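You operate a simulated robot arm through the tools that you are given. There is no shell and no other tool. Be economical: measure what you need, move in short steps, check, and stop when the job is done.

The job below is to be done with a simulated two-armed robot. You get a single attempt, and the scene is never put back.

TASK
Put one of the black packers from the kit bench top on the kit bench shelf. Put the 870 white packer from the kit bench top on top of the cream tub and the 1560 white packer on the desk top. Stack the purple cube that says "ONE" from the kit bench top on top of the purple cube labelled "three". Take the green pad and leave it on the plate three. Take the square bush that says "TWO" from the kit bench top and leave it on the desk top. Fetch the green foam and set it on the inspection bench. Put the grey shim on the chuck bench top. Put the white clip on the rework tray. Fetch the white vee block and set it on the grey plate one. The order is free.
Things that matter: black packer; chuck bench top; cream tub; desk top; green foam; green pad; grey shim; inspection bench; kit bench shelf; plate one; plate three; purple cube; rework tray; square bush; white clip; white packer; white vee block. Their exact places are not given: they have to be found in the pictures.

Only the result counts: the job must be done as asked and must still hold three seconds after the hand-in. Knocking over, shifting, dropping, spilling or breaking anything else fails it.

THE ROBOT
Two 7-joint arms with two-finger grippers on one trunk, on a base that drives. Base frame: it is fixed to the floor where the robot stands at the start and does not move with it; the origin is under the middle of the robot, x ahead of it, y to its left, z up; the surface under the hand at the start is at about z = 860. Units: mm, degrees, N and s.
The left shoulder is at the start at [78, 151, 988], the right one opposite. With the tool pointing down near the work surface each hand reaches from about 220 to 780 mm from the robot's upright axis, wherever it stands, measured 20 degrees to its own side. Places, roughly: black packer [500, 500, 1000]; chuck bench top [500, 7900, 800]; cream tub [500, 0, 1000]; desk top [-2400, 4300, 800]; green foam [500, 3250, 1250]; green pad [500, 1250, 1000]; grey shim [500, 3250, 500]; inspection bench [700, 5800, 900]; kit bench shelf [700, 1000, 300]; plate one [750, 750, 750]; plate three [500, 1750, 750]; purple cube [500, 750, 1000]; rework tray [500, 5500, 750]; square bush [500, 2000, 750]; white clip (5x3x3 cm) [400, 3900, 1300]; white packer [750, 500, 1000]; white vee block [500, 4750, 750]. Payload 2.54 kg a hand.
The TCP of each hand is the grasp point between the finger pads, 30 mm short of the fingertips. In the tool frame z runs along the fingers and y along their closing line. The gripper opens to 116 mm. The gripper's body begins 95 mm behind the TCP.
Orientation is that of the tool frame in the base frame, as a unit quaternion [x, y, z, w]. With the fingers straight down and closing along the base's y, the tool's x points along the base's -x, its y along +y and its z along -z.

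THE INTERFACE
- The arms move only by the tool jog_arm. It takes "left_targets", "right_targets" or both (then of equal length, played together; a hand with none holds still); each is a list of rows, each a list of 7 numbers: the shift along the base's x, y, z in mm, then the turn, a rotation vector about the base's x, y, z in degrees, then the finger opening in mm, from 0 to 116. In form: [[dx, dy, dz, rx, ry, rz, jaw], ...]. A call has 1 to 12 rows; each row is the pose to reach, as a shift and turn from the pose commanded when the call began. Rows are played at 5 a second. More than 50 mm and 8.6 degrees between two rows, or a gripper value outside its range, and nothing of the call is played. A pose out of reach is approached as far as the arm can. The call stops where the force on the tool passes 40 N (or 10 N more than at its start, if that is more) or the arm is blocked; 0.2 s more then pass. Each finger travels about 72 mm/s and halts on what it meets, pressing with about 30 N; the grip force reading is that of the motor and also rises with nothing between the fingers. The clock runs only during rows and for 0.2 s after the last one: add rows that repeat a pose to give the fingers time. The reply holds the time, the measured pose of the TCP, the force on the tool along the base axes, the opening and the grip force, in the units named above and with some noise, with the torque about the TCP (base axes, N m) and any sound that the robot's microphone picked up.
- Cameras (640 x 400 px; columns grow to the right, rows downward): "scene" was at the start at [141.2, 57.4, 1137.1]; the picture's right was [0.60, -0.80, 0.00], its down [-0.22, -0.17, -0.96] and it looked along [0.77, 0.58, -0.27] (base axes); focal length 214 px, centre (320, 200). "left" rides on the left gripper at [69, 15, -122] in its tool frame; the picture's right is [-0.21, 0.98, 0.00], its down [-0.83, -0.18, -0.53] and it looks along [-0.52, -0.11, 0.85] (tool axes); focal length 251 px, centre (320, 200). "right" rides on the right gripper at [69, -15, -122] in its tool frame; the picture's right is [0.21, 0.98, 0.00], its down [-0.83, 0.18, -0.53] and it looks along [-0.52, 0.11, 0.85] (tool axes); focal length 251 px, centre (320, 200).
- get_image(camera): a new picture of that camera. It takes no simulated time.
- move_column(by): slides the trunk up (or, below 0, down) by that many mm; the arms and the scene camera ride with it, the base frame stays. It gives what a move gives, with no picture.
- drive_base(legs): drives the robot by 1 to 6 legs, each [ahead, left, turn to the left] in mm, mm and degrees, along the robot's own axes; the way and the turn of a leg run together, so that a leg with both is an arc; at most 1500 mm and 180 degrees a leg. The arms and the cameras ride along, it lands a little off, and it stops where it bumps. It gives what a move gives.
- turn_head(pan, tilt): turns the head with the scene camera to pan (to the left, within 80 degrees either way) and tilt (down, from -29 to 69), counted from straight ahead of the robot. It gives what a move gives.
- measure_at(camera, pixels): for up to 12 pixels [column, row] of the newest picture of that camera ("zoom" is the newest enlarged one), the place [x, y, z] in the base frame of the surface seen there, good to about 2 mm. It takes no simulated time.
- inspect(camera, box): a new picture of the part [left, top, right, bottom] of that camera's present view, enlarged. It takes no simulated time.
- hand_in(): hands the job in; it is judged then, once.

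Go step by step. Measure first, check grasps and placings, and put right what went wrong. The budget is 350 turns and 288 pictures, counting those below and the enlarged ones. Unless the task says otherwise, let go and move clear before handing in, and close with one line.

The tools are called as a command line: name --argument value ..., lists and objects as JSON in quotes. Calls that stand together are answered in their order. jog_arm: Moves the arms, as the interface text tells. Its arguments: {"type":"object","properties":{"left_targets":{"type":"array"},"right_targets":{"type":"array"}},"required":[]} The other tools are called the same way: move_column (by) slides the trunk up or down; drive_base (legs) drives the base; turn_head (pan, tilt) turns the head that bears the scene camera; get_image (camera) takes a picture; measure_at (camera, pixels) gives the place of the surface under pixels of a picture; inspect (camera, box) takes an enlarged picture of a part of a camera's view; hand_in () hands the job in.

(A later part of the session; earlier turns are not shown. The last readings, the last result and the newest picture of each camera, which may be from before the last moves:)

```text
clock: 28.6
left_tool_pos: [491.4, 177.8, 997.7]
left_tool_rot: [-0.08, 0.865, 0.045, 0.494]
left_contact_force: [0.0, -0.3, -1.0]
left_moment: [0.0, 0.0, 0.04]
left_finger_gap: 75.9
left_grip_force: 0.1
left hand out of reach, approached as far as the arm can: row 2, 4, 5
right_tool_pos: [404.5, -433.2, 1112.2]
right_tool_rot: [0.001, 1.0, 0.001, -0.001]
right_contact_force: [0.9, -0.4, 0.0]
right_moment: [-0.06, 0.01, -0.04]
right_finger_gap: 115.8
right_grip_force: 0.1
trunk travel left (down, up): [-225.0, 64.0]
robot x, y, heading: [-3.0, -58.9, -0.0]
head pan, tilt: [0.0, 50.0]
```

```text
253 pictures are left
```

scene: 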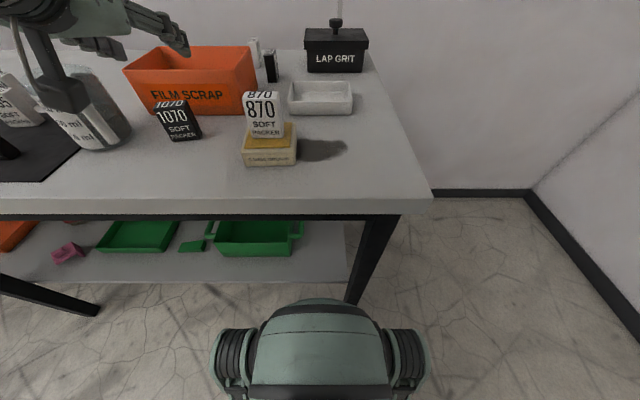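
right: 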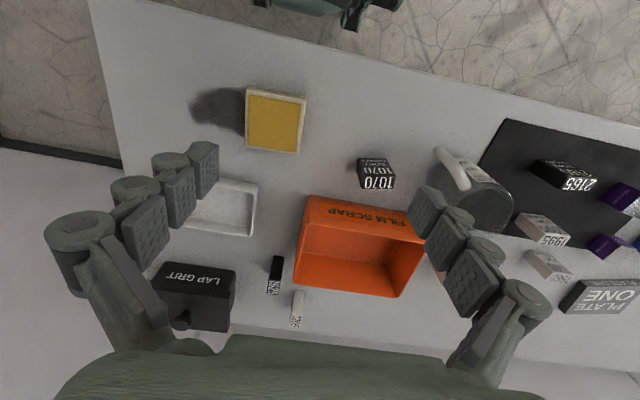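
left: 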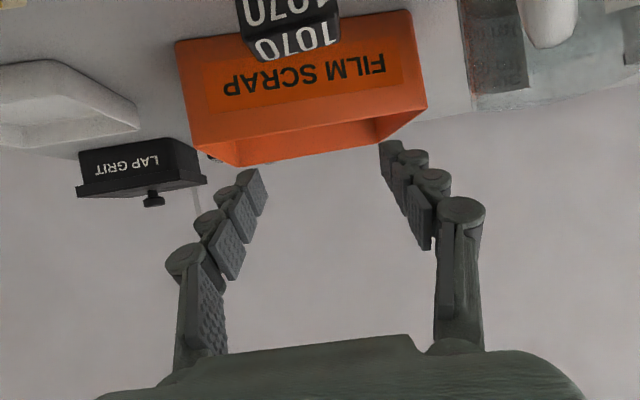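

The arm is folded and its wrist sits close to the jug (≈(60,90)). I'll raise, back the base off 170 mm so the arm can extend, then look.

jog_arm --left_targets '[[0, 0, 40, 0, 0, 0, 76], [0, 0, 70, 0, 0, 0, 76]]'

drive_base --legs '[[-170, 0, 0]]'

jog_arm --left_targets '[[45, 0, 0, 0, 0, 0, 76], [90, 0, 0, 0, 0, 0, 76], [135, 0, -10, 0, 0, 0, 76], [160, 0, -40, 0, 0, 0, 76], [160, 0, -70, 0, 0, 0, 76], [160, 0, -70, 0, 0, 0, 76]]'

turn_head --pan 15 --tilt 35

get_image --camera "scene"

```text
clock: 29.2
left_tool_pos: [490.7, 178.4, 1068.4]
left_tool_rot: [-0.078, 0.865, 0.045, 0.494]
left_contact_force: [-0.6, -0.4, -0.7]
left_moment: [0.01, 0.02, 0.0]
left_finger_gap: 76.0
left_grip_force: 0.1
right_tool_pos: [404.0, -434.3, 1113.7]
right_tool_rot: [0.001, 1.0, 0.001, 0.001]
right_contact_force: [0.6, 0.3, 0.0]
right_moment: [0.0, -0.04, -0.01]
right_finger_gap: 116.2
right_grip_force: 0.0
trunk travel left (down, up): [-225.0, 64.0]
robot x, y, heading: [1.5, -65.4, 0.1]
head pan, tilt: [0.0, 50.0]
```

```text
clock: 30.7
left_tool_pos: [321.2, 178.8, 1068.3]
left_tool_rot: [-0.081, 0.864, 0.046, 0.495]
left_contact_force: [0.1, 0.7, 0.2]
left_moment: [0.01, 0.02, 0.04]
left_finger_gap: 76.1
left_grip_force: 0.1
right_tool_pos: [235.3, -432.5, 1112.8]
right_tool_rot: [0.001, 1.0, 0.0, 0.001]
right_contact_force: [-0.3, 0.6, 0.7]
right_moment: [-0.01, -0.02, -0.01]
right_finger_gap: 116.0
right_grip_force: 0.1
trunk travel left (down, up): [-225.0, 64.0]
robot x, y, heading: [-171.4, -62.5, 0.0]
head pan, tilt: [0.0, 50.0]
```

```text
clock: 32.1
left_tool_pos: [483.5, 177.8, 996.4]
left_tool_rot: [-0.079, 0.864, 0.045, 0.494]
left_contact_force: [0.2, -0.1, -0.5]
left_moment: [0.02, 0.01, -0.01]
left_finger_gap: 76.2
left_grip_force: 0.1
right_tool_pos: [235.9, -432.0, 1112.3]
right_tool_rot: [0.001, 1.0, 0.001, 0.0]
right_contact_force: [-0.6, 0.0, 0.4]
right_moment: [-0.01, -0.02, 0.01]
right_finger_gap: 116.1
right_grip_force: 0.2
trunk travel left (down, up): [-225.0, 64.0]
robot x, y, heading: [-166.5, -62.5, -0.1]
head pan, tilt: [0.0, 50.0]
```

```text
clock: 32.9
left_tool_pos: [484.3, 179.7, 996.2]
left_tool_rot: [-0.079, 0.864, 0.045, 0.495]
left_contact_force: [0.0, -0.4, -0.5]
left_moment: [0.01, -0.01, -0.02]
left_finger_gap: 76.1
left_grip_force: 0.1
right_tool_pos: [236.6, -432.2, 1112.6]
right_tool_rot: [0.0, 1.0, 0.0, 0.001]
right_contact_force: [0.2, 0.1, 0.0]
right_moment: [-0.02, 0.02, 0.05]
right_finger_gap: 116.0
right_grip_force: 0.1
trunk travel left (down, up): [-225.0, 64.0]
robot x, y, heading: [-167.6, -61.3, -0.3]
head pan, tilt: [15.0, 35.0]
```

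```text
252 pictures are left
```

scene: 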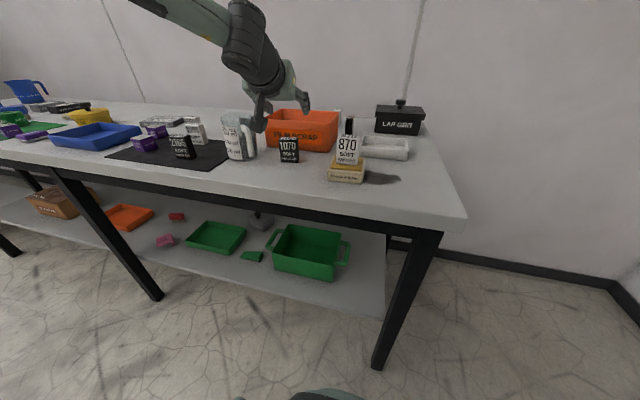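

Now the arm reaches forward cleanly. I'll check the jug's position relative to the left finger in an enlarged picture.

inspect --camera "scene" --box '[190, 70, 350, 190]'

measure_at --camera "scene" --pixels '[[251, 140], [254, 152], [240, 130], [230, 120], [240, 158], [222, 140], [289, 150], [289, 140]]'

```text
3.33 times, centred on (270, 130) of scene
```

zoom: 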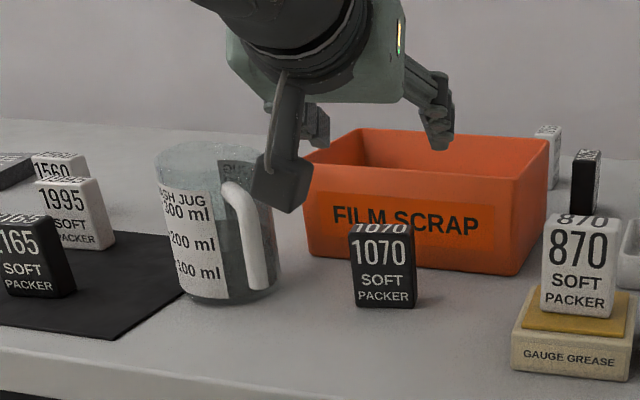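

```text
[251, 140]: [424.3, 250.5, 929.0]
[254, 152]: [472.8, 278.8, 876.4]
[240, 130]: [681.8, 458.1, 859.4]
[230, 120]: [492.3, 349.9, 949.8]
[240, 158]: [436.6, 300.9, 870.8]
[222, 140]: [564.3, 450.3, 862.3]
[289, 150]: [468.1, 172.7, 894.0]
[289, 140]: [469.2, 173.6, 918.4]
```

The dark box in front of the jug is my own camera housing. I'll measure its lower edge (274,131) before descending.

measure_at --camera "scene" --pixels '[[276, 132], [270, 125], [268, 120], [279, 128], [247, 137], [251, 145], [253, 155]]'

```text
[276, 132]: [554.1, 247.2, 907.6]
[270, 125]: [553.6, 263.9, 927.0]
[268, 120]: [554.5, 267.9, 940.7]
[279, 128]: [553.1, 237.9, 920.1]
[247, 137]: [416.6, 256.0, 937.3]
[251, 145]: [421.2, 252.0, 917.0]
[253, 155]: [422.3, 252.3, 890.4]
```

I mis-mapped the zoom; the housing is near (259,128) in the scene view. Measuring again.

measure_at --camera "zoom" --pixels '[[290, 208], [265, 200], [280, 185], [310, 170], [230, 188], [262, 285], [385, 232], [352, 235], [412, 232]]'

```text
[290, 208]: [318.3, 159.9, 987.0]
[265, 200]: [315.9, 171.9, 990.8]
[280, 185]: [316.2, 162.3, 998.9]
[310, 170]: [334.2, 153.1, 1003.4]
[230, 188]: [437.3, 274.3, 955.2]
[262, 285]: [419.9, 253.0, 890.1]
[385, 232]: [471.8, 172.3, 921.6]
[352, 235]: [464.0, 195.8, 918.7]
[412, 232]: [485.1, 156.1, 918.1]
```

The housing clears the bench by about 27 mm at grasp height. I'll descend with the gap at 66.

jog_arm --left_targets '[[-4, -1, -20, 0, 0, 0, 66], [-5, -1, -45, 0, 0, 0, 66], [-5, -1, -70, 0, 0, 0, 66], [-5, -1, -90, 0, 0, 0, 66], [-5, -1, -100, 0, 0, 0, 66], [-5, -1, -100, 0, 0, 0, 66]]'

get_image --camera "left"

inspect --camera "scene" --box '[190, 70, 350, 190]'

```text
clock: 34.3
left_tool_pos: [476.4, 176.7, 897.5]
left_tool_rot: [-0.08, 0.864, 0.045, 0.494]
left_contact_force: [0.5, 0.1, -0.6]
left_moment: [-0.01, -0.03, -0.01]
left_finger_gap: 66.2
left_grip_force: 0.2
right_tool_pos: [236.3, -431.9, 1112.1]
right_tool_rot: [0.0, 1.0, 0.001, 0.0]
right_contact_force: [0.6, 0.0, 0.8]
right_moment: [-0.01, 0.0, 0.01]
right_finger_gap: 116.0
right_grip_force: 0.0
trunk travel left (down, up): [-225.0, 64.0]
robot x, y, heading: [-168.9, -61.2, 0.1]
head pan, tilt: [15.0, 35.0]
```

```text
250 pictures are left
```

left: 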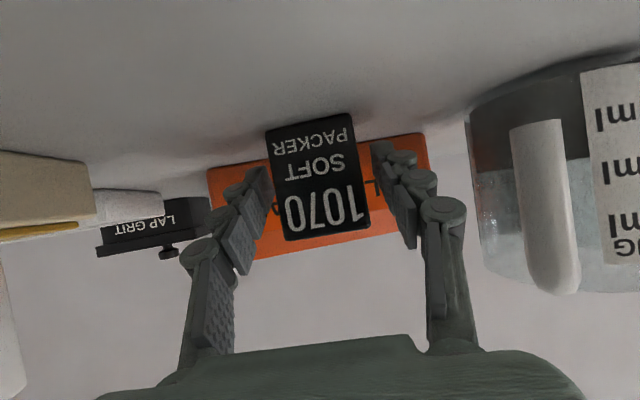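

```text
3.33 times, centred on (270, 130) of scene
```

zoom: 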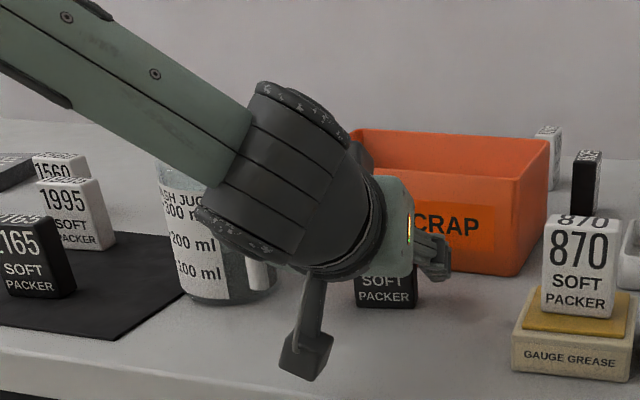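

The packer's face is squarely between the fingers. Close and lift.

jog_arm --left_targets '[[0, 0, 0, 0, 0, 0, 50], [0, 0, 0, 0, 0, 0, 36], [0, 0, 0, 0, 0, 0, 36], [0, 0, 0, 0, 0, 0, 36], [0, 0, 30, 0, 0, 0, 36], [0, 0, 70, 0, 0, 0, 36], [0, 0, 110, 0, 0, 0, 36]]'

get_image --camera "left"

```text
clock: 35.9
left_tool_pos: [475.7, 177.3, 1008.6]
left_tool_rot: [-0.08, 0.865, 0.046, 0.494]
left_contact_force: [-0.5, 0.1, 0.3]
left_moment: [-0.02, -0.02, 0.01]
left_finger_gap: 35.8
left_grip_force: 0.0
right_tool_pos: [234.5, -432.9, 1113.6]
right_tool_rot: [0.0, 1.0, 0.001, 0.001]
right_contact_force: [0.2, 0.0, -0.2]
right_moment: [-0.01, -0.05, -0.01]
right_finger_gap: 115.8
right_grip_force: 0.0
trunk travel left (down, up): [-225.0, 64.0]
robot x, y, heading: [-171.7, -61.0, -0.1]
head pan, tilt: [15.0, 35.0]
```

```text
248 pictures are left
```

left: 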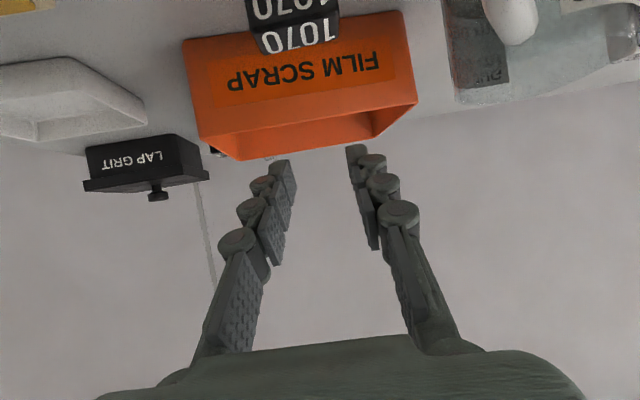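

The gripper reached its commanded 36 mm with no force and the packer stayed behind, still at (295,20). I'll measure whether it moved.

measure_at --camera "left" --pixels '[[265, 48], [336, 38], [250, 20], [338, 12], [295, 35], [295, 10]]'

inspect --camera "scene" --box '[220, 100, 350, 190]'

```text
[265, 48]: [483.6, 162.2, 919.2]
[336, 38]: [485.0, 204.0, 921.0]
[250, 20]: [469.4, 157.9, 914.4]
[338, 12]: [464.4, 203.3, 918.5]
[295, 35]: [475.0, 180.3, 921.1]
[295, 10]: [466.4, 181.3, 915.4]
```

```text
4.44 times, centred on (285, 145) of scene
```

zoom: 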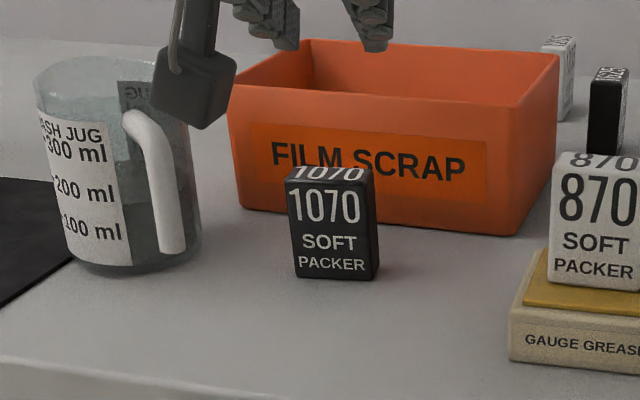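

The packer is upright and unmoved, so it evidently compressed under the closed fingers. I'll go down again, slightly lower, and close fully.

jog_arm --left_targets '[[0, 0, -10, 0, 0, 0, 55], [0, 2, -35, 0, 0, 0, 66], [0, 2, -70, 0, 0, 0, 66], [0, 2, -100, 0, 0, 0, 66], [0, 2, -115, 0, 0, 0, 66], [0, 2, -115, 0, 0, 0, 50], [0, 2, -115, 0, 0, 0, 30], [0, 2, -115, 0, 0, 0, 10], [0, 2, -115, 0, 0, 0, 5], [0, 2, -115, 0, 0, 0, 5]]'

get_image --camera "left"

```text
clock: 38.1
left_tool_pos: [476.2, 179.1, 893.8]
left_tool_rot: [-0.08, 0.865, 0.045, 0.494]
left_contact_force: [0.0, -0.2, 0.0]
left_moment: [0.0, -0.01, -0.02]
left_finger_gap: 46.6
left_grip_force: 29.6
right_tool_pos: [235.7, -432.8, 1113.1]
right_tool_rot: [-0.001, 1.0, 0.001, 0.0]
right_contact_force: [0.4, 0.2, 0.7]
right_moment: [0.0, 0.02, -0.02]
right_finger_gap: 116.1
right_grip_force: 0.1
trunk travel left (down, up): [-225.0, 64.0]
robot x, y, heading: [-169.1, -60.9, -0.0]
head pan, tilt: [15.0, 35.0]
```

```text
246 pictures are left
```

left: 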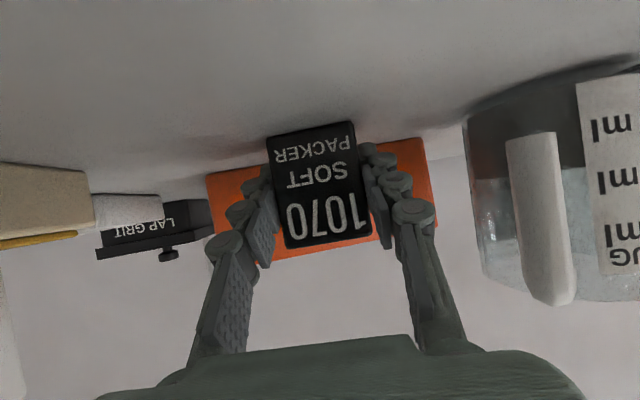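

Now the pads stop at 46.6 mm with 30 N. I'll lift slowly to see whether it holds.

jog_arm --left_targets '[[0, 0, 2, 0, 0, 0, 0], [0, 0, 5, 0, 0, 0, 0], [0, 0, 10, 0, 0, 0, 0], [0, 0, 15, 0, 0, 0, 0], [0, 0, 20, 0, 0, 0, 0]]'

get_image --camera "left"

```text
clock: 39.3
left_tool_pos: [477.3, 179.7, 914.0]
left_tool_rot: [-0.079, 0.864, 0.044, 0.495]
left_contact_force: [0.6, -0.2, -1.0]
left_moment: [-0.01, -0.02, -0.03]
left_finger_gap: 46.5
left_grip_force: 30.0
right_tool_pos: [236.6, -433.4, 1112.9]
right_tool_rot: [0.0, 1.0, 0.001, 0.0]
right_contact_force: [0.5, 0.1, -0.1]
right_moment: [0.02, 0.04, 0.01]
right_finger_gap: 115.9
right_grip_force: 0.0
trunk travel left (down, up): [-225.0, 64.0]
robot x, y, heading: [-170.7, -59.6, 0.1]
head pan, tilt: [15.0, 35.0]
```

```text
245 pictures are left
```

left: 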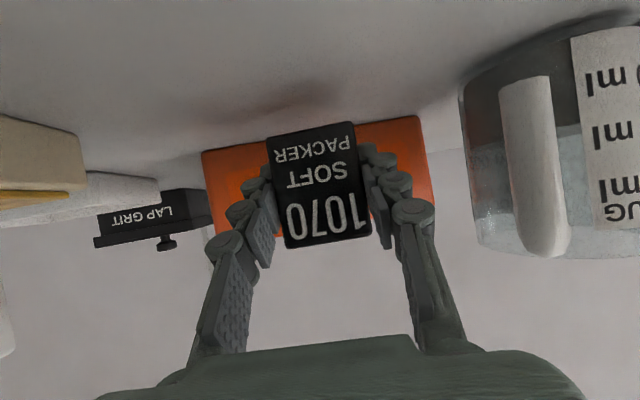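

It holds. I'll lift on up and retract, then examine the shelf for a free spot.

jog_arm --left_targets '[[0, 0, 40, 0, 0, 0, 0], [0, 0, 80, 0, 0, 0, 0], [0, 0, 120, 0, 0, 0, 0], [-45, 0, 130, 0, 0, 0, 0], [-90, 0, 130, 0, 0, 0, 0]]'

turn_head --pan 30 --tilt 45

get_image --camera "scene"

```text
clock: 40.5
left_tool_pos: [387.3, 178.9, 1044.1]
left_tool_rot: [-0.08, 0.864, 0.045, 0.494]
left_contact_force: [-0.2, 0.1, -1.1]
left_moment: [-0.03, 0.01, 0.03]
left_finger_gap: 46.3
left_grip_force: 30.1
right_tool_pos: [235.8, -431.9, 1113.9]
right_tool_rot: [0.0, 1.0, 0.001, 0.001]
right_contact_force: [0.0, -0.7, -0.4]
right_moment: [0.01, -0.02, 0.0]
right_finger_gap: 116.5
right_grip_force: 0.0
trunk travel left (down, up): [-225.0, 64.0]
robot x, y, heading: [-165.6, -59.0, 0.1]
head pan, tilt: [15.0, 35.0]
```

```text
clock: 41.2
left_tool_pos: [388.3, 180.5, 1043.0]
left_tool_rot: [-0.08, 0.865, 0.045, 0.494]
left_contact_force: [0.5, -0.3, -1.9]
left_moment: [0.02, 0.01, -0.02]
left_finger_gap: 46.6
left_grip_force: 29.6
right_tool_pos: [235.8, -431.7, 1113.1]
right_tool_rot: [0.0, 1.0, 0.001, 0.0]
right_contact_force: [0.2, 0.9, -0.5]
right_moment: [0.01, -0.02, -0.02]
right_finger_gap: 116.1
right_grip_force: 0.1
trunk travel left (down, up): [-225.0, 64.0]
robot x, y, heading: [-171.3, -62.2, 0.2]
head pan, tilt: [30.0, 45.0]
```

```text
244 pictures are left
```

scene: 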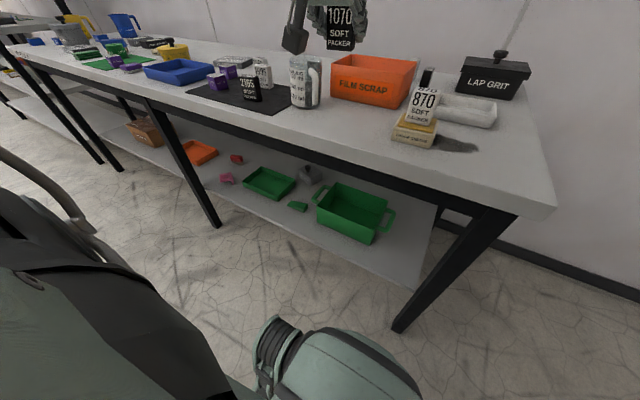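

inspect --camera "scene" --box '[180, 140, 420, 290]'

measure_at --camera "scene" --pixels '[[297, 207], [290, 215], [280, 220], [300, 228], [246, 197], [262, 182], [270, 202], [228, 182], [235, 195], [319, 208], [350, 240], [385, 265]]'

```text
2.67 times, centred on (300, 215) of scene
```

zoom: 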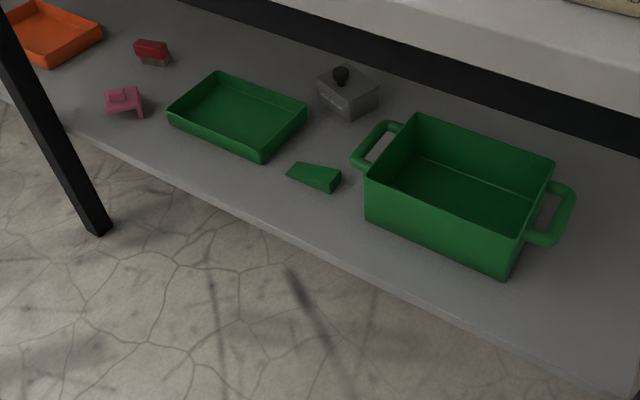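

```text
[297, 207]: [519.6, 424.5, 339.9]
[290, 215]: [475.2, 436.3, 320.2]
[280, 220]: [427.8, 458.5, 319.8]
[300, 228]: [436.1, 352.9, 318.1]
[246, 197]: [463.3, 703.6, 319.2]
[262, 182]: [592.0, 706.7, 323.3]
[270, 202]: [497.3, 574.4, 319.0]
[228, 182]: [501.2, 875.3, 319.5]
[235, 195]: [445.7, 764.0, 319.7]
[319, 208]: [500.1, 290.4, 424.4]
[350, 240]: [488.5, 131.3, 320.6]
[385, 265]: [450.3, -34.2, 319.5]
```

The shelf is at z≈319 with a free spot around [447, 500], between the green wedge and the green tray. I'll back away, move to y≈200 and lower the trunk.

drive_base --legs '[[-330, 0, 0], [0, 260, 0]]'

move_column --by -225

jog_arm --left_targets '[[0, 0, -45, 0, 0, -5, 0], [10, 20, -85, 0, 0, -10.5, 0], [30, 40, -120, 0, 0, -10.5, 0], [50, 60, -160, 0, 0, -10.5, 0], [70, 70, -200, 0, 0, -10.5, 0], [80, 70, -245, 0, 0, -10.5, 0], [80, 70, -290, 0, 0, -10.5, 0], [80, 70, -335, 0, 0, -10.5, 0], [80, 70, -380, 0, 0, -10.5, 0], [80, 70, -410, 0, 0, -10.5, 0], [80, 70, -410, 0, 0, -10.5, 0]]'

get_image --camera "scene"

get_image --camera "left"

```text
clock: 46.1
left_tool_pos: [54.7, 442.6, 1043.0]
left_tool_rot: [-0.082, 0.864, 0.047, 0.494]
left_contact_force: [-0.3, 0.1, -0.1]
left_moment: [0.02, -0.03, -0.03]
left_finger_gap: 46.4
left_grip_force: 29.8
right_tool_pos: [-94.8, -170.1, 1113.3]
right_tool_rot: [-0.002, 1.0, 0.002, 0.0]
right_contact_force: [0.6, 0.2, -0.1]
right_moment: [-0.05, -0.01, 0.0]
right_finger_gap: 115.8
right_grip_force: 0.1
trunk travel left (down, up): [-225.0, 64.0]
robot x, y, heading: [-507.4, 197.0, 0.2]
head pan, tilt: [30.0, 45.0]
```

```text
clock: 48.5
left_tool_pos: [54.6, 442.2, 817.6]
left_tool_rot: [-0.082, 0.865, 0.046, 0.494]
left_contact_force: [-0.4, 0.6, -1.6]
left_moment: [0.0, -0.01, 0.01]
left_finger_gap: 46.3
left_grip_force: 29.7
right_tool_pos: [-95.6, -170.9, 888.3]
right_tool_rot: [-0.001, 1.0, 0.002, -0.001]
right_contact_force: [-0.3, -0.2, 0.0]
right_moment: [-0.02, -0.02, -0.03]
right_finger_gap: 115.9
right_grip_force: 0.1
trunk travel left (down, up): [0.0, 289.0]
robot x, y, heading: [-503.8, 198.5, 0.4]
head pan, tilt: [30.0, 45.0]
```

```text
clock: 50.9
left_tool_pos: [151.8, 520.8, 514.5]
left_tool_rot: [-0.002, 0.882, 0.001, 0.471]
left_contact_force: [-1.0, 0.0, -1.1]
left_moment: [-0.01, -0.01, -0.04]
left_finger_gap: 46.6
left_grip_force: 30.1
left hand out of reach, approached as far as the arm can: row 7, 8, 9, 10, 11
right_tool_pos: [-95.0, -169.7, 888.7]
right_tool_rot: [-0.001, 1.0, 0.001, 0.0]
right_contact_force: [0.6, -0.1, 0.6]
right_moment: [0.03, 0.0, 0.04]
right_finger_gap: 115.7
right_grip_force: 0.0
trunk travel left (down, up): [0.0, 289.0]
robot x, y, heading: [-503.6, 198.0, 0.6]
head pan, tilt: [30.0, 45.0]
```

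```text
242 pictures are left
```

scene: 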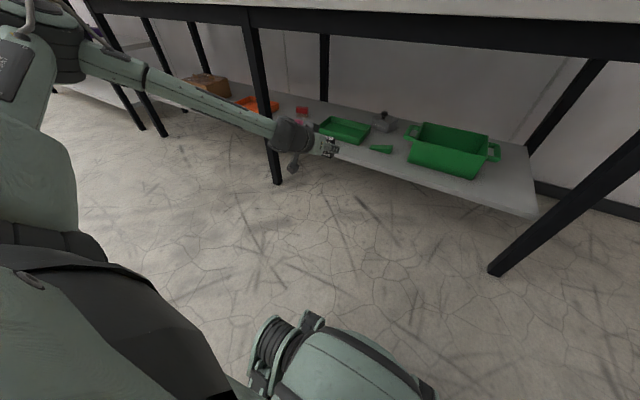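

```text
241 pictures are left
```

left: 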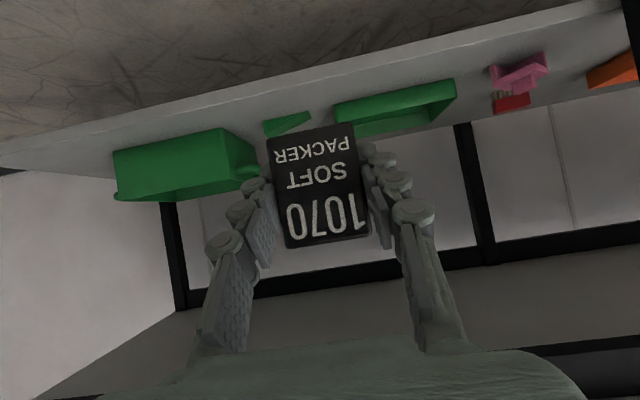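

The arm is nearly straight at rel (655, 322, z 515). I'll pull in x while lowering.

jog_arm --left_targets '[[-30, -10, -20, 0, 0, 0, 0], [-60, -20, -50, 0, 0, 0, 0], [-90, -20, -85, 0, 0, 0, 0], [-110, -20, -120, 0, 0, 0, 0], [-120, -20, -150, 0, 0, 0, 0], [-120, -20, -150, 0, 0, 0, 0]]'

get_image --camera "scene"

```text
clock: 52.3
left_tool_pos: [70.1, 531.5, 519.6]
left_tool_rot: [-0.002, 0.884, 0.001, 0.467]
left_contact_force: [1.2, 0.5, -0.3]
left_moment: [-0.05, 0.01, 0.03]
left_finger_gap: 46.3
left_grip_force: 29.7
left hand out of reach, approached as far as the arm can: row 1, 2, 3, 4, 5, 6
right_tool_pos: [-94.2, -170.5, 887.7]
right_tool_rot: [-0.002, 1.0, 0.001, 0.0]
right_contact_force: [-0.5, 0.1, 0.1]
right_moment: [0.02, 0.01, 0.0]
right_finger_gap: 116.0
right_grip_force: 0.1
trunk travel left (down, up): [0.0, 289.0]
robot x, y, heading: [-501.9, 196.8, 0.4]
head pan, tilt: [30.0, 45.0]
```

```text
240 pictures are left
```

scene: 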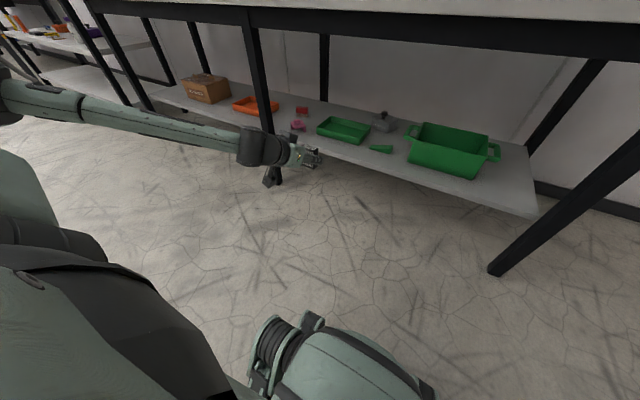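

The 60° tilt blocks going lower. I'll test how low the hand goes with less tilt (about 30°), still clear of the bench.

jog_arm --left_targets '[[10, 0, 0, 0, 8, 0, 0], [20, 0, -20, 0, 16, 0, 0], [30, 0, -50, 0, 24, 0, 0], [40, 0, -85, 0, 24, 0, 0], [50, 0, -120, 0, 24, 0, 0], [60, 0, -150, 0, 24, 0, 0], [60, 0, -150, 0, 24, 0, 0]]'

get_image --camera "scene"

```text
clock: 53.9
left_tool_pos: [130.5, 532.8, 370.1]
left_tool_rot: [-0.003, 0.961, 0.003, 0.276]
left_contact_force: [-0.8, 0.0, -0.4]
left_moment: [0.02, 0.0, 0.0]
left_finger_gap: 46.6
left_grip_force: 30.2
right_tool_pos: [-94.9, -170.3, 886.3]
right_tool_rot: [-0.001, 1.0, 0.001, 0.0]
right_contact_force: [-0.9, 0.6, -0.3]
right_moment: [-0.01, -0.02, 0.03]
right_finger_gap: 116.0
right_grip_force: 0.0
trunk travel left (down, up): [0.0, 289.0]
robot x, y, heading: [-504.9, 202.3, 0.3]
head pan, tilt: [30.0, 45.0]
```

```text
239 pictures are left
```

scene: 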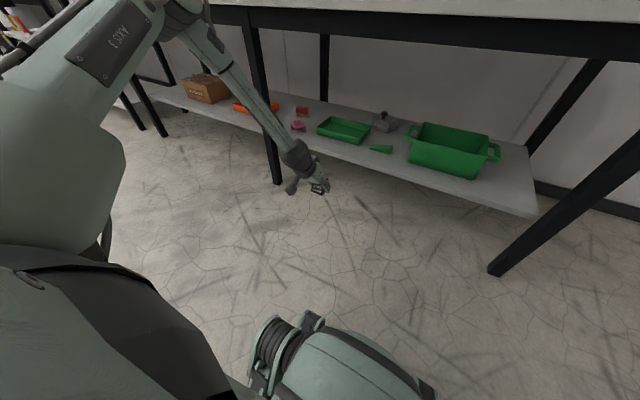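

At 32° tilt the hand gets to z 370 at rel (635, 331). I'll measure points along the forearm to see whether it will pass under the bench edge when I drive forward.

measure_at --camera "scene" --pixels '[[190, 25], [213, 38], [235, 75], [260, 108], [285, 145], [300, 160], [318, 185], [160, 10], [400, 30], [400, 45]]'

```text
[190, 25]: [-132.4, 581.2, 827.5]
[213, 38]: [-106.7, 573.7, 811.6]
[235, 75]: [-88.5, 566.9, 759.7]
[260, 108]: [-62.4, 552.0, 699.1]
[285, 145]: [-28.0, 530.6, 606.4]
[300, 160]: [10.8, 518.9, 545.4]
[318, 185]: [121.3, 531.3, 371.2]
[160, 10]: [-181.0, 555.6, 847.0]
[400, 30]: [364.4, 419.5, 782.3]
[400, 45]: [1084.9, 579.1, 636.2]
```

Driving forward would keep the forearm clear of the edge. Before regrasping, I'll test whether a longer reach permits the original 60° tilt at this height.

jog_arm --left_targets '[[40, -10, 0, 0, 0, 0, 0], [80, -20, 0, 0, 0, 0, 0], [90, -20, 0, 0, -7, 0, 0], [90, -20, 0, 0, -14, 0, 0], [90, -20, 0, 0, -21, 0, 0], [90, -20, 0, 0, -27, 0, 0], [90, -20, 0, 0, -27, 0, 0]]'

```text
clock: 55.5
left_tool_pos: [216.5, 503.2, 489.7]
left_tool_rot: [-0.006, 0.888, 0.009, 0.46]
left_contact_force: [-0.1, -0.4, -1.5]
left_moment: [-0.02, 0.0, -0.02]
left_finger_gap: 46.2
left_grip_force: 29.7
left hand out of reach, approached as far as the arm can: row 1, 2, 3, 4, 5, 6, 7
right_tool_pos: [-94.4, -169.6, 888.3]
right_tool_rot: [-0.001, 1.0, 0.001, -0.001]
right_contact_force: [0.1, 0.2, 0.0]
right_moment: [-0.01, 0.01, 0.02]
right_finger_gap: 116.0
right_grip_force: 0.1
trunk travel left (down, up): [0.0, 289.0]
robot x, y, heading: [-501.7, 196.0, 0.5]
head pan, tilt: [30.0, 45.0]
```

The 60° tilt isn't available down there, so I'll return the packer to the bench and regrasp it at about 28°. First raise trunk and arm clear of the bench.

jog_arm --left_targets '[[-30, 0, 20, 0, 0, 0, 0], [-60, 0, 50, 0, -5, 0, 0]]'

move_column --by 225

jog_arm --left_targets '[[-10, -10, 45, 0, 0, 0, 0], [-20, -10, 90, 0, 0, 0, 0], [-30, -10, 135, 0, 0, 0, 0], [-40, -10, 180, 0, 0, 0, 0], [-50, -10, 225, 0, 0, 0, 0], [-50, -10, 260, 0, 0, 0, 0], [-50, -10, 260, 0, 0, 0, 0]]'

```text
clock: 56.1
left_tool_pos: [157.0, 503.6, 543.3]
left_tool_rot: [-0.006, 0.869, 0.009, 0.495]
left_contact_force: [0.6, -0.8, 0.3]
left_moment: [-0.02, 0.02, 0.0]
left_finger_gap: 46.5
left_grip_force: 29.8
left hand out of reach, approached as far as the arm can: row 2
right_tool_pos: [-95.3, -171.8, 887.8]
right_tool_rot: [-0.001, 1.0, 0.001, 0.0]
right_contact_force: [0.2, -0.2, -0.6]
right_moment: [0.07, 0.0, -0.01]
right_finger_gap: 116.1
right_grip_force: 0.1
trunk travel left (down, up): [0.0, 289.0]
robot x, y, heading: [-500.9, 196.1, 0.0]
head pan, tilt: [30.0, 45.0]
```

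```text
clock: 58.5
left_tool_pos: [156.0, 504.5, 767.6]
left_tool_rot: [-0.007, 0.869, 0.009, 0.494]
left_contact_force: [-0.5, 0.9, -1.5]
left_moment: [-0.02, 0.0, 0.01]
left_finger_gap: 46.4
left_grip_force: 29.8
right_tool_pos: [-94.6, -169.8, 1111.6]
right_tool_rot: [-0.001, 1.0, 0.001, 0.0]
right_contact_force: [0.1, -0.5, 0.5]
right_moment: [0.0, -0.02, 0.0]
right_finger_gap: 115.7
right_grip_force: 0.0
trunk travel left (down, up): [-225.0, 64.0]
robot x, y, heading: [-502.1, 200.9, 0.4]
head pan, tilt: [30.0, 45.0]
```

```text
clock: 60.1
left_tool_pos: [105.1, 494.8, 1028.6]
left_tool_rot: [-0.006, 0.869, 0.007, 0.494]
left_contact_force: [-0.3, -0.2, -0.2]
left_moment: [0.02, 0.0, -0.02]
left_finger_gap: 46.5
left_grip_force: 30.1
right_tool_pos: [-95.2, -170.9, 1112.0]
right_tool_rot: [-0.002, 1.0, 0.001, 0.0]
right_contact_force: [0.8, 0.5, 0.3]
right_moment: [-0.02, 0.01, -0.01]
right_finger_gap: 115.9
right_grip_force: 0.1
trunk travel left (down, up): [-225.0, 64.0]
robot x, y, heading: [-501.0, 198.2, 0.1]
head pan, tilt: [30.0, 45.0]
```

Orientation is back to 59°. I'll drive to bring the hand above [425, 175] and lower to just over the bench.

drive_base --legs '[[0, -318, 0], [320, 0, 0]]'

jog_arm --left_targets '[[0, 0, -40, 0, 0, 0, 0], [0, 0, -80, 0, 0, 0, 0], [0, 0, -115, 0, 0, 0, 0], [0, 0, -125, 0, 0, 0, 0], [0, 0, -125, 0, 0, 0, 0]]'

turn_head --pan 20 --tilt 35

get_image --camera "scene"

get_image --camera "left"

```text
clock: 65.5
left_tool_pos: [425.8, 182.1, 1027.7]
left_tool_rot: [-0.008, 0.87, 0.009, 0.493]
left_contact_force: [-0.1, 0.2, -1.1]
left_moment: [-0.01, 0.03, -0.02]
left_finger_gap: 46.3
left_grip_force: 29.7
right_tool_pos: [227.1, -484.6, 1113.7]
right_tool_rot: [-0.003, 1.0, 0.0, 0.0]
right_contact_force: [0.2, 0.2, 0.4]
right_moment: [0.0, 0.02, 0.02]
right_finger_gap: 115.9
right_grip_force: 0.1
trunk travel left (down, up): [-225.0, 64.0]
robot x, y, heading: [-184.2, -116.5, 0.6]
head pan, tilt: [30.0, 45.0]
```

```text
clock: 66.7
left_tool_pos: [426.4, 181.5, 903.5]
left_tool_rot: [-0.008, 0.869, 0.009, 0.494]
left_contact_force: [0.2, 0.4, -1.0]
left_moment: [-0.05, 0.02, -0.01]
left_finger_gap: 46.4
left_grip_force: 30.4
right_tool_pos: [227.4, -483.2, 1112.7]
right_tool_rot: [-0.003, 1.0, 0.001, 0.0]
right_contact_force: [0.3, 1.0, -0.3]
right_moment: [0.01, 0.0, 0.02]
right_finger_gap: 116.0
right_grip_force: 0.1
trunk travel left (down, up): [-225.0, 64.0]
robot x, y, heading: [-179.3, -115.9, 0.5]
head pan, tilt: [30.0, 45.0]
```

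```text
clock: 67.4
left_tool_pos: [426.4, 181.5, 903.9]
left_tool_rot: [-0.008, 0.869, 0.009, 0.494]
left_contact_force: [0.1, 0.5, -0.7]
left_moment: [-0.01, -0.01, 0.02]
left_finger_gap: 46.4
left_grip_force: 30.1
right_tool_pos: [227.1, -483.6, 1112.9]
right_tool_rot: [-0.003, 1.0, 0.001, 0.002]
right_contact_force: [0.4, -0.5, 0.6]
right_moment: [0.02, 0.02, -0.03]
right_finger_gap: 116.0
right_grip_force: 0.2
trunk travel left (down, up): [-225.0, 64.0]
robot x, y, heading: [-177.1, -118.9, 0.3]
head pan, tilt: [20.0, 35.0]
```

```text
238 pictures are left
```

scene: 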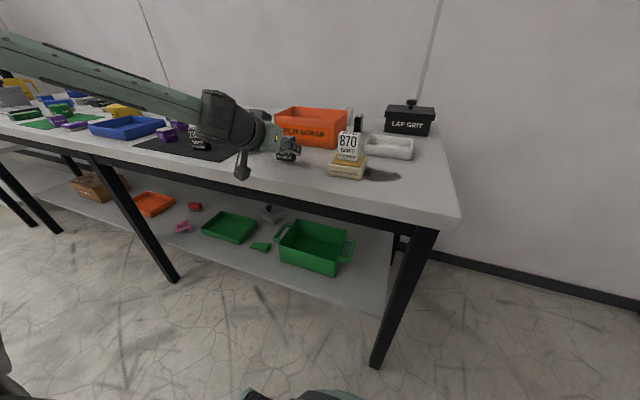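

```text
237 pictures are left
```

left: 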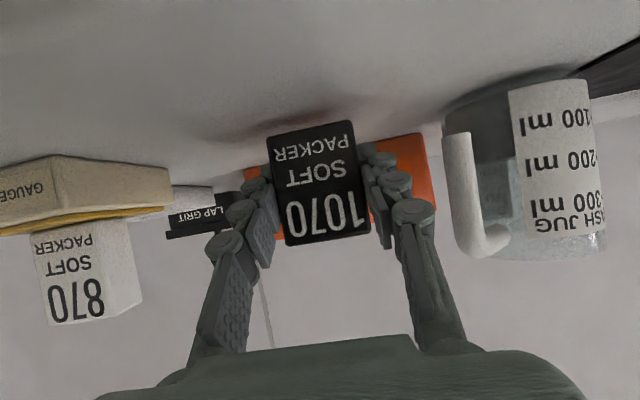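

Lowering the last millimetres onto the bench, watching for contact.

jog_arm --left_targets '[[0, 0, -5, 0, 0, 0, 0], [0, 0, -8, 0, 0, 0, 0], [0, 0, -10, 0, 0, 0, 0]]'

```text
clock: 68.2
left_tool_pos: [426.2, 180.9, 894.2]
left_tool_rot: [-0.009, 0.869, 0.01, 0.496]
left_contact_force: [-0.5, 0.8, 4.0]
left_moment: [-0.05, -0.08, -0.02]
left_finger_gap: 46.4
left_grip_force: 29.5
right_tool_pos: [226.7, -483.7, 1113.2]
right_tool_rot: [-0.003, 1.0, 0.002, 0.001]
right_contact_force: [-0.3, 0.5, -0.3]
right_moment: [0.02, -0.03, 0.01]
right_finger_gap: 115.8
right_grip_force: 0.1
trunk travel left (down, up): [-225.0, 64.0]
robot x, y, heading: [-186.5, -118.6, 0.6]
head pan, tilt: [20.0, 35.0]
```

Contact at 894. I'll release, rise 60 mm, and bring the tilt to about 29°.

jog_arm --left_targets '[[0, 0, 0, 0, 0, 0, 56], [0, 0, 0, 0, 0, 0, 68], [0, 0, 20, 0, 0, 0, 68], [0, 0, 60, 0, 0, 0, 68], [0, 0, 75, 0, 8, 0, 68], [0, 0, 75, 0, 16, 0, 68], [0, 0, 75, 0, 24, 0, 68], [0, 0, 75, 0, 31, 0, 68], [0, 0, 75, 0, 31, 0, 68]]'

get_image --camera "left"

```text
clock: 70.2
left_tool_pos: [425.4, 181.8, 967.4]
left_tool_rot: [-0.006, 0.97, 0.011, 0.242]
left_contact_force: [-0.2, 0.4, 0.1]
left_moment: [-0.03, 0.04, 0.01]
left_finger_gap: 68.0
left_grip_force: 0.1
right_tool_pos: [228.2, -483.8, 1113.2]
right_tool_rot: [-0.004, 1.0, 0.001, 0.001]
right_contact_force: [0.6, -0.3, -0.3]
right_moment: [-0.05, -0.02, -0.01]
right_finger_gap: 116.1
right_grip_force: 0.1
trunk travel left (down, up): [-225.0, 64.0]
robot x, y, heading: [-181.3, -115.5, 0.5]
head pan, tilt: [20.0, 35.0]
```

```text
236 pictures are left
```

left: 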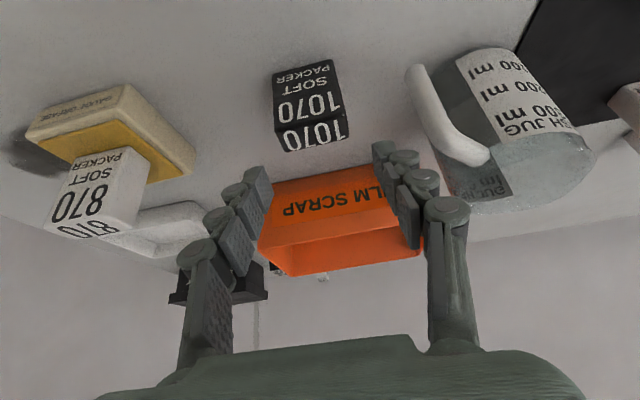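

The packer stands upright at (305,105). I'll measure its top to centre the grasp.

measure_at --camera "left" --pixels '[[283, 148], [347, 138], [278, 132], [342, 120], [312, 134], [275, 80], [330, 68]]'

```text
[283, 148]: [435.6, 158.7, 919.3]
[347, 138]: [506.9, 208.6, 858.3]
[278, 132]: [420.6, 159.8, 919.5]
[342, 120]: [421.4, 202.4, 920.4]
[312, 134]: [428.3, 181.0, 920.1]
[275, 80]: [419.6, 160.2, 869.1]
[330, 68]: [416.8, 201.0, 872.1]
```

Centre is [428, 181]. Descend to z 895, close, lift slowly.

jog_arm --left_targets '[[2, -1, -35, 0, 0, 0, 68], [2, -1, -60, 0, 0, 0, 68], [2, -1, -72, 0, 0, 0, 68], [2, -1, -72, 0, 0, 0, 50], [2, -1, -72, 0, 0, 0, 30], [2, -1, -72, 0, 0, 0, 0], [2, -1, -72, 0, 0, 0, 0], [2, -1, -68, 0, 0, 0, 0], [2, -1, -60, 0, 0, 0, 0], [2, -1, -45, 0, 0, 0, 0], [2, -1, -20, 0, 0, 0, 0], [2, -1, 20, 0, 0, 0, 0]]'

get_image --camera "left"

```text
clock: 72.8
left_tool_pos: [426.7, 179.4, 988.0]
left_tool_rot: [-0.006, 0.97, 0.012, 0.244]
left_contact_force: [0.5, 0.4, -1.4]
left_moment: [-0.02, -0.01, -0.02]
left_finger_gap: 46.5
left_grip_force: 30.5
right_tool_pos: [227.2, -483.5, 1111.8]
right_tool_rot: [-0.004, 1.0, 0.001, 0.001]
right_contact_force: [0.0, 0.3, 0.2]
right_moment: [0.01, 0.01, 0.02]
right_finger_gap: 115.9
right_grip_force: 0.1
trunk travel left (down, up): [-225.0, 64.0]
robot x, y, heading: [-179.7, -119.2, 0.7]
head pan, tilt: [20.0, 35.0]
```

```text
235 pictures are left
```

left: 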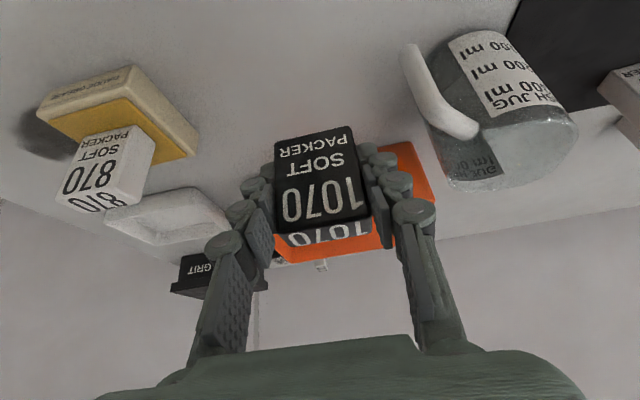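

It holds at 28° tilt. I'll drive back to [-510, 200] and lower trunk and arm.

drive_base --legs '[[-330, 0, -0.5], [0, 320, 0]]'

move_column --by -225

jog_arm --left_targets '[[0, 0, -45, 0, 0, 0, 0], [0, 0, -90, 0, 0, 0, 0], [0, 0, -135, 0, 0, 0, 0], [0, 0, -180, 0, 0, 0, 0], [0, 0, -225, 0, 0, 0, 0], [0, 0, -270, 0, 0, 0, 0], [0, 0, -315, 0, 0, 0, 0], [0, 0, -350, 0, 0, 0, 0], [0, 0, -375, 0, 0, 0, 0], [0, 0, -375, 0, 0, 0, 0]]'

get_image --camera "left"

turn_head --pan 30 --tilt 40

get_image --camera "scene"

```text
clock: 78.2
left_tool_pos: [98.3, 492.1, 987.6]
left_tool_rot: [-0.002, 0.97, 0.01, 0.244]
left_contact_force: [0.3, -0.3, -1.3]
left_moment: [0.0, -0.01, 0.02]
left_finger_gap: 46.7
left_grip_force: 30.2
right_tool_pos: [-106.2, -170.4, 1113.0]
right_tool_rot: [0.001, 1.0, 0.001, 0.0]
right_contact_force: [0.1, -0.9, -0.5]
right_moment: [-0.03, -0.02, -0.06]
right_finger_gap: 116.1
right_grip_force: 0.0
trunk travel left (down, up): [-225.0, 64.0]
robot x, y, heading: [-511.2, 201.2, -0.2]
head pan, tilt: [20.0, 35.0]
```

```text
clock: 80.6
left_tool_pos: [98.6, 490.6, 762.4]
left_tool_rot: [-0.002, 0.97, 0.01, 0.243]
left_contact_force: [-0.7, -0.3, -0.3]
left_moment: [-0.02, 0.0, -0.02]
left_finger_gap: 46.5
left_grip_force: 30.5
right_tool_pos: [-107.5, -170.3, 888.6]
right_tool_rot: [0.0, 1.0, 0.001, 0.001]
right_contact_force: [-0.2, 0.1, 0.0]
right_moment: [-0.01, 0.02, 0.01]
right_finger_gap: 116.1
right_grip_force: 0.1
trunk travel left (down, up): [0.0, 289.0]
robot x, y, heading: [-511.6, 198.3, 0.0]
head pan, tilt: [20.0, 35.0]
```

```text
clock: 82.8
left_tool_pos: [99.6, 491.3, 386.5]
left_tool_rot: [-0.002, 0.97, 0.01, 0.244]
left_contact_force: [-0.6, -0.2, -0.5]
left_moment: [-0.01, 0.01, 0.01]
left_finger_gap: 47.0
left_grip_force: 30.3
right_tool_pos: [-107.0, -170.7, 887.1]
right_tool_rot: [0.001, 1.0, 0.001, 0.0]
right_contact_force: [-0.2, 0.0, 0.8]
right_moment: [0.0, 0.0, -0.01]
right_finger_gap: 116.2
right_grip_force: 0.1
trunk travel left (down, up): [0.0, 289.0]
robot x, y, heading: [-511.5, 201.6, 0.1]
head pan, tilt: [20.0, 35.0]
```

```text
234 pictures are left
```

left: 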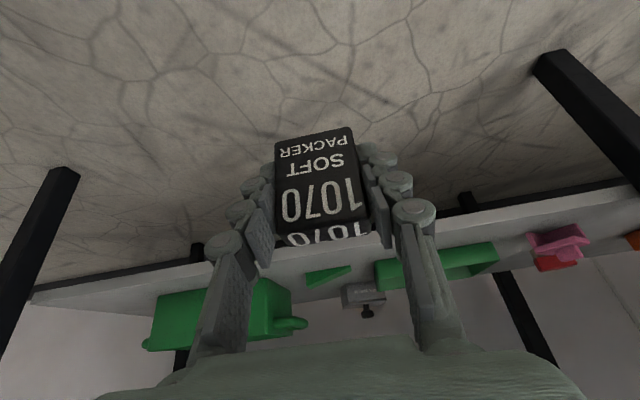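

```text
clock: 83.5
left_tool_pos: [98.0, 491.5, 388.4]
left_tool_rot: [-0.002, 0.97, 0.011, 0.243]
left_contact_force: [0.0, 0.2, -1.3]
left_moment: [0.0, -0.02, -0.01]
left_finger_gap: 47.1
left_grip_force: 29.8
right_tool_pos: [-107.8, -170.3, 887.5]
right_tool_rot: [0.002, 1.0, 0.001, 0.001]
right_contact_force: [1.1, -0.2, -0.1]
right_moment: [-0.04, -0.02, -0.02]
right_finger_gap: 116.0
right_grip_force: 0.1
trunk travel left (down, up): [0.0, 289.0]
robot x, y, heading: [-512.2, 198.0, -0.1]
head pan, tilt: [30.0, 40.0]
```

```text
233 pictures are left
```

scene: 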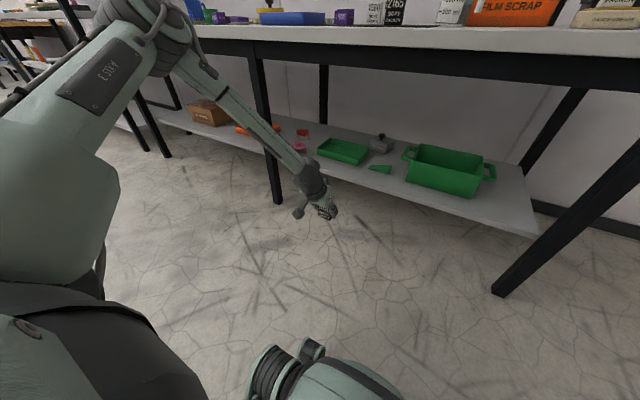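

The hand is at z 387 (packer bottom ≈349, shelf 319). I'll re-measure the elbow/forearm before driving under.

measure_at --camera "scene" --pixels '[[195, 45], [213, 70], [218, 78], [240, 100], [270, 130], [300, 160], [180, 30], [165, 55]]'

```text
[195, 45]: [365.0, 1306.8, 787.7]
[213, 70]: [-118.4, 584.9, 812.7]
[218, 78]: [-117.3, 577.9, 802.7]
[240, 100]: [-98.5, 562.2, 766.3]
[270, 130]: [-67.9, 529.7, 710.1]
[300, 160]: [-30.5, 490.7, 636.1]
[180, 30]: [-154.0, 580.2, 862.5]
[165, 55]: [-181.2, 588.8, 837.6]
```

Clearance to the bench edge stays around 50–100 mm. Drive ahead 345 mm.

drive_base --legs '[[345, 0, 0]]'

get_image --camera "left"

get_image --camera "scene"

```text
clock: 85.8
left_tool_pos: [442.8, 495.9, 387.0]
left_tool_rot: [-0.004, 0.97, 0.011, 0.244]
left_contact_force: [0.3, -0.3, -0.7]
left_moment: [-0.03, -0.04, -0.01]
left_finger_gap: 46.9
left_grip_force: 30.5
right_tool_pos: [240.9, -168.5, 887.5]
right_tool_rot: [-0.002, 1.0, 0.001, 0.001]
right_contact_force: [-0.4, -0.4, 0.8]
right_moment: [0.0, 0.02, -0.01]
right_finger_gap: 115.8
right_grip_force: 0.0
trunk travel left (down, up): [0.0, 289.0]
robot x, y, heading: [-166.2, 202.6, 0.4]
head pan, tilt: [30.0, 40.0]
```

```text
232 pictures are left
```

left: 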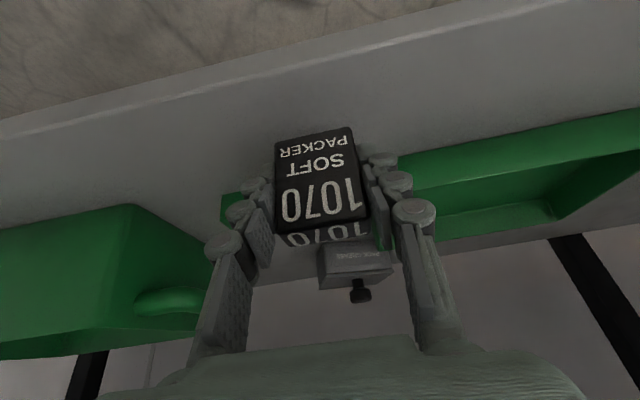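

```text
231 pictures are left
```

scene: 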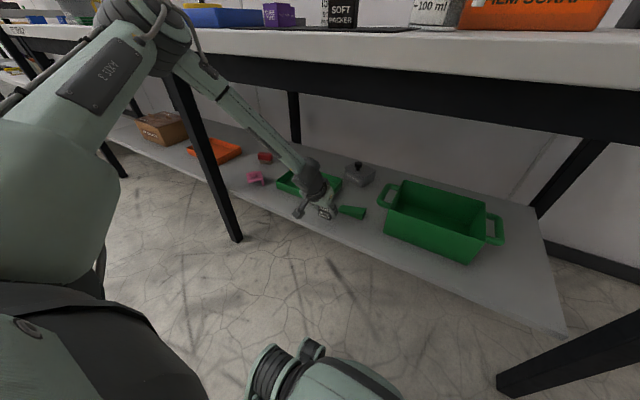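

The packer hovers over clear shelf. Lowering towards contact.

jog_arm --left_targets '[[0, 0, -15, 0, 0, 0, 0], [0, 0, -25, 0, 0, 0, 0], [0, 0, -28, 0, 0, 0, 0], [0, 0, -31, 0, 0, 0, 0]]'

```text
clock: 86.8
left_tool_pos: [438.7, 498.7, 366.9]
left_tool_rot: [-0.003, 0.97, 0.01, 0.244]
left_contact_force: [-0.6, 0.5, -0.3]
left_moment: [0.0, -0.01, -0.04]
left_finger_gap: 46.9
left_grip_force: 29.5
left hand out of reach, approached as far as the arm can: row 2, 3, 4
right_tool_pos: [242.0, -169.4, 888.5]
right_tool_rot: [-0.001, 1.0, 0.002, 0.001]
right_contact_force: [0.6, 0.1, 0.0]
right_moment: [0.0, 0.01, 0.0]
right_finger_gap: 115.9
right_grip_force: 0.0
trunk travel left (down, up): [0.0, 289.0]
robot x, y, heading: [-168.5, 198.6, 0.7]
head pan, tilt: [30.0, 40.0]
```

Reach ends at 367, about 9 mm too high. I'll try slightly farther out in x with the same tilt.

jog_arm --left_targets '[[15, 0, 0, 0, 0, 0, 0], [25, 0, -5, 0, 0, 0, 0], [25, 0, -9, 0, 0, 0, 0], [25, 0, -9, 0, 0, 0, 0]]'

```text
clock: 87.8
left_tool_pos: [456.4, 505.0, 374.2]
left_tool_rot: [-0.004, 0.97, 0.009, 0.244]
left_contact_force: [0.6, 0.7, 0.6]
left_moment: [0.0, 0.02, 0.0]
left_finger_gap: 46.9
left_grip_force: 29.4
left hand out of reach, approached as far as the arm can: row 1, 2, 3, 4
right_tool_pos: [241.1, -167.6, 888.0]
right_tool_rot: [-0.002, 1.0, 0.001, 0.001]
right_contact_force: [-0.6, 0.7, 0.4]
right_moment: [0.01, 0.02, 0.04]
right_finger_gap: 115.8
right_grip_force: 0.0
trunk travel left (down, up): [0.0, 289.0]
robot x, y, heading: [-168.2, 203.8, 0.1]
head pan, tilt: [30.0, 40.0]
```

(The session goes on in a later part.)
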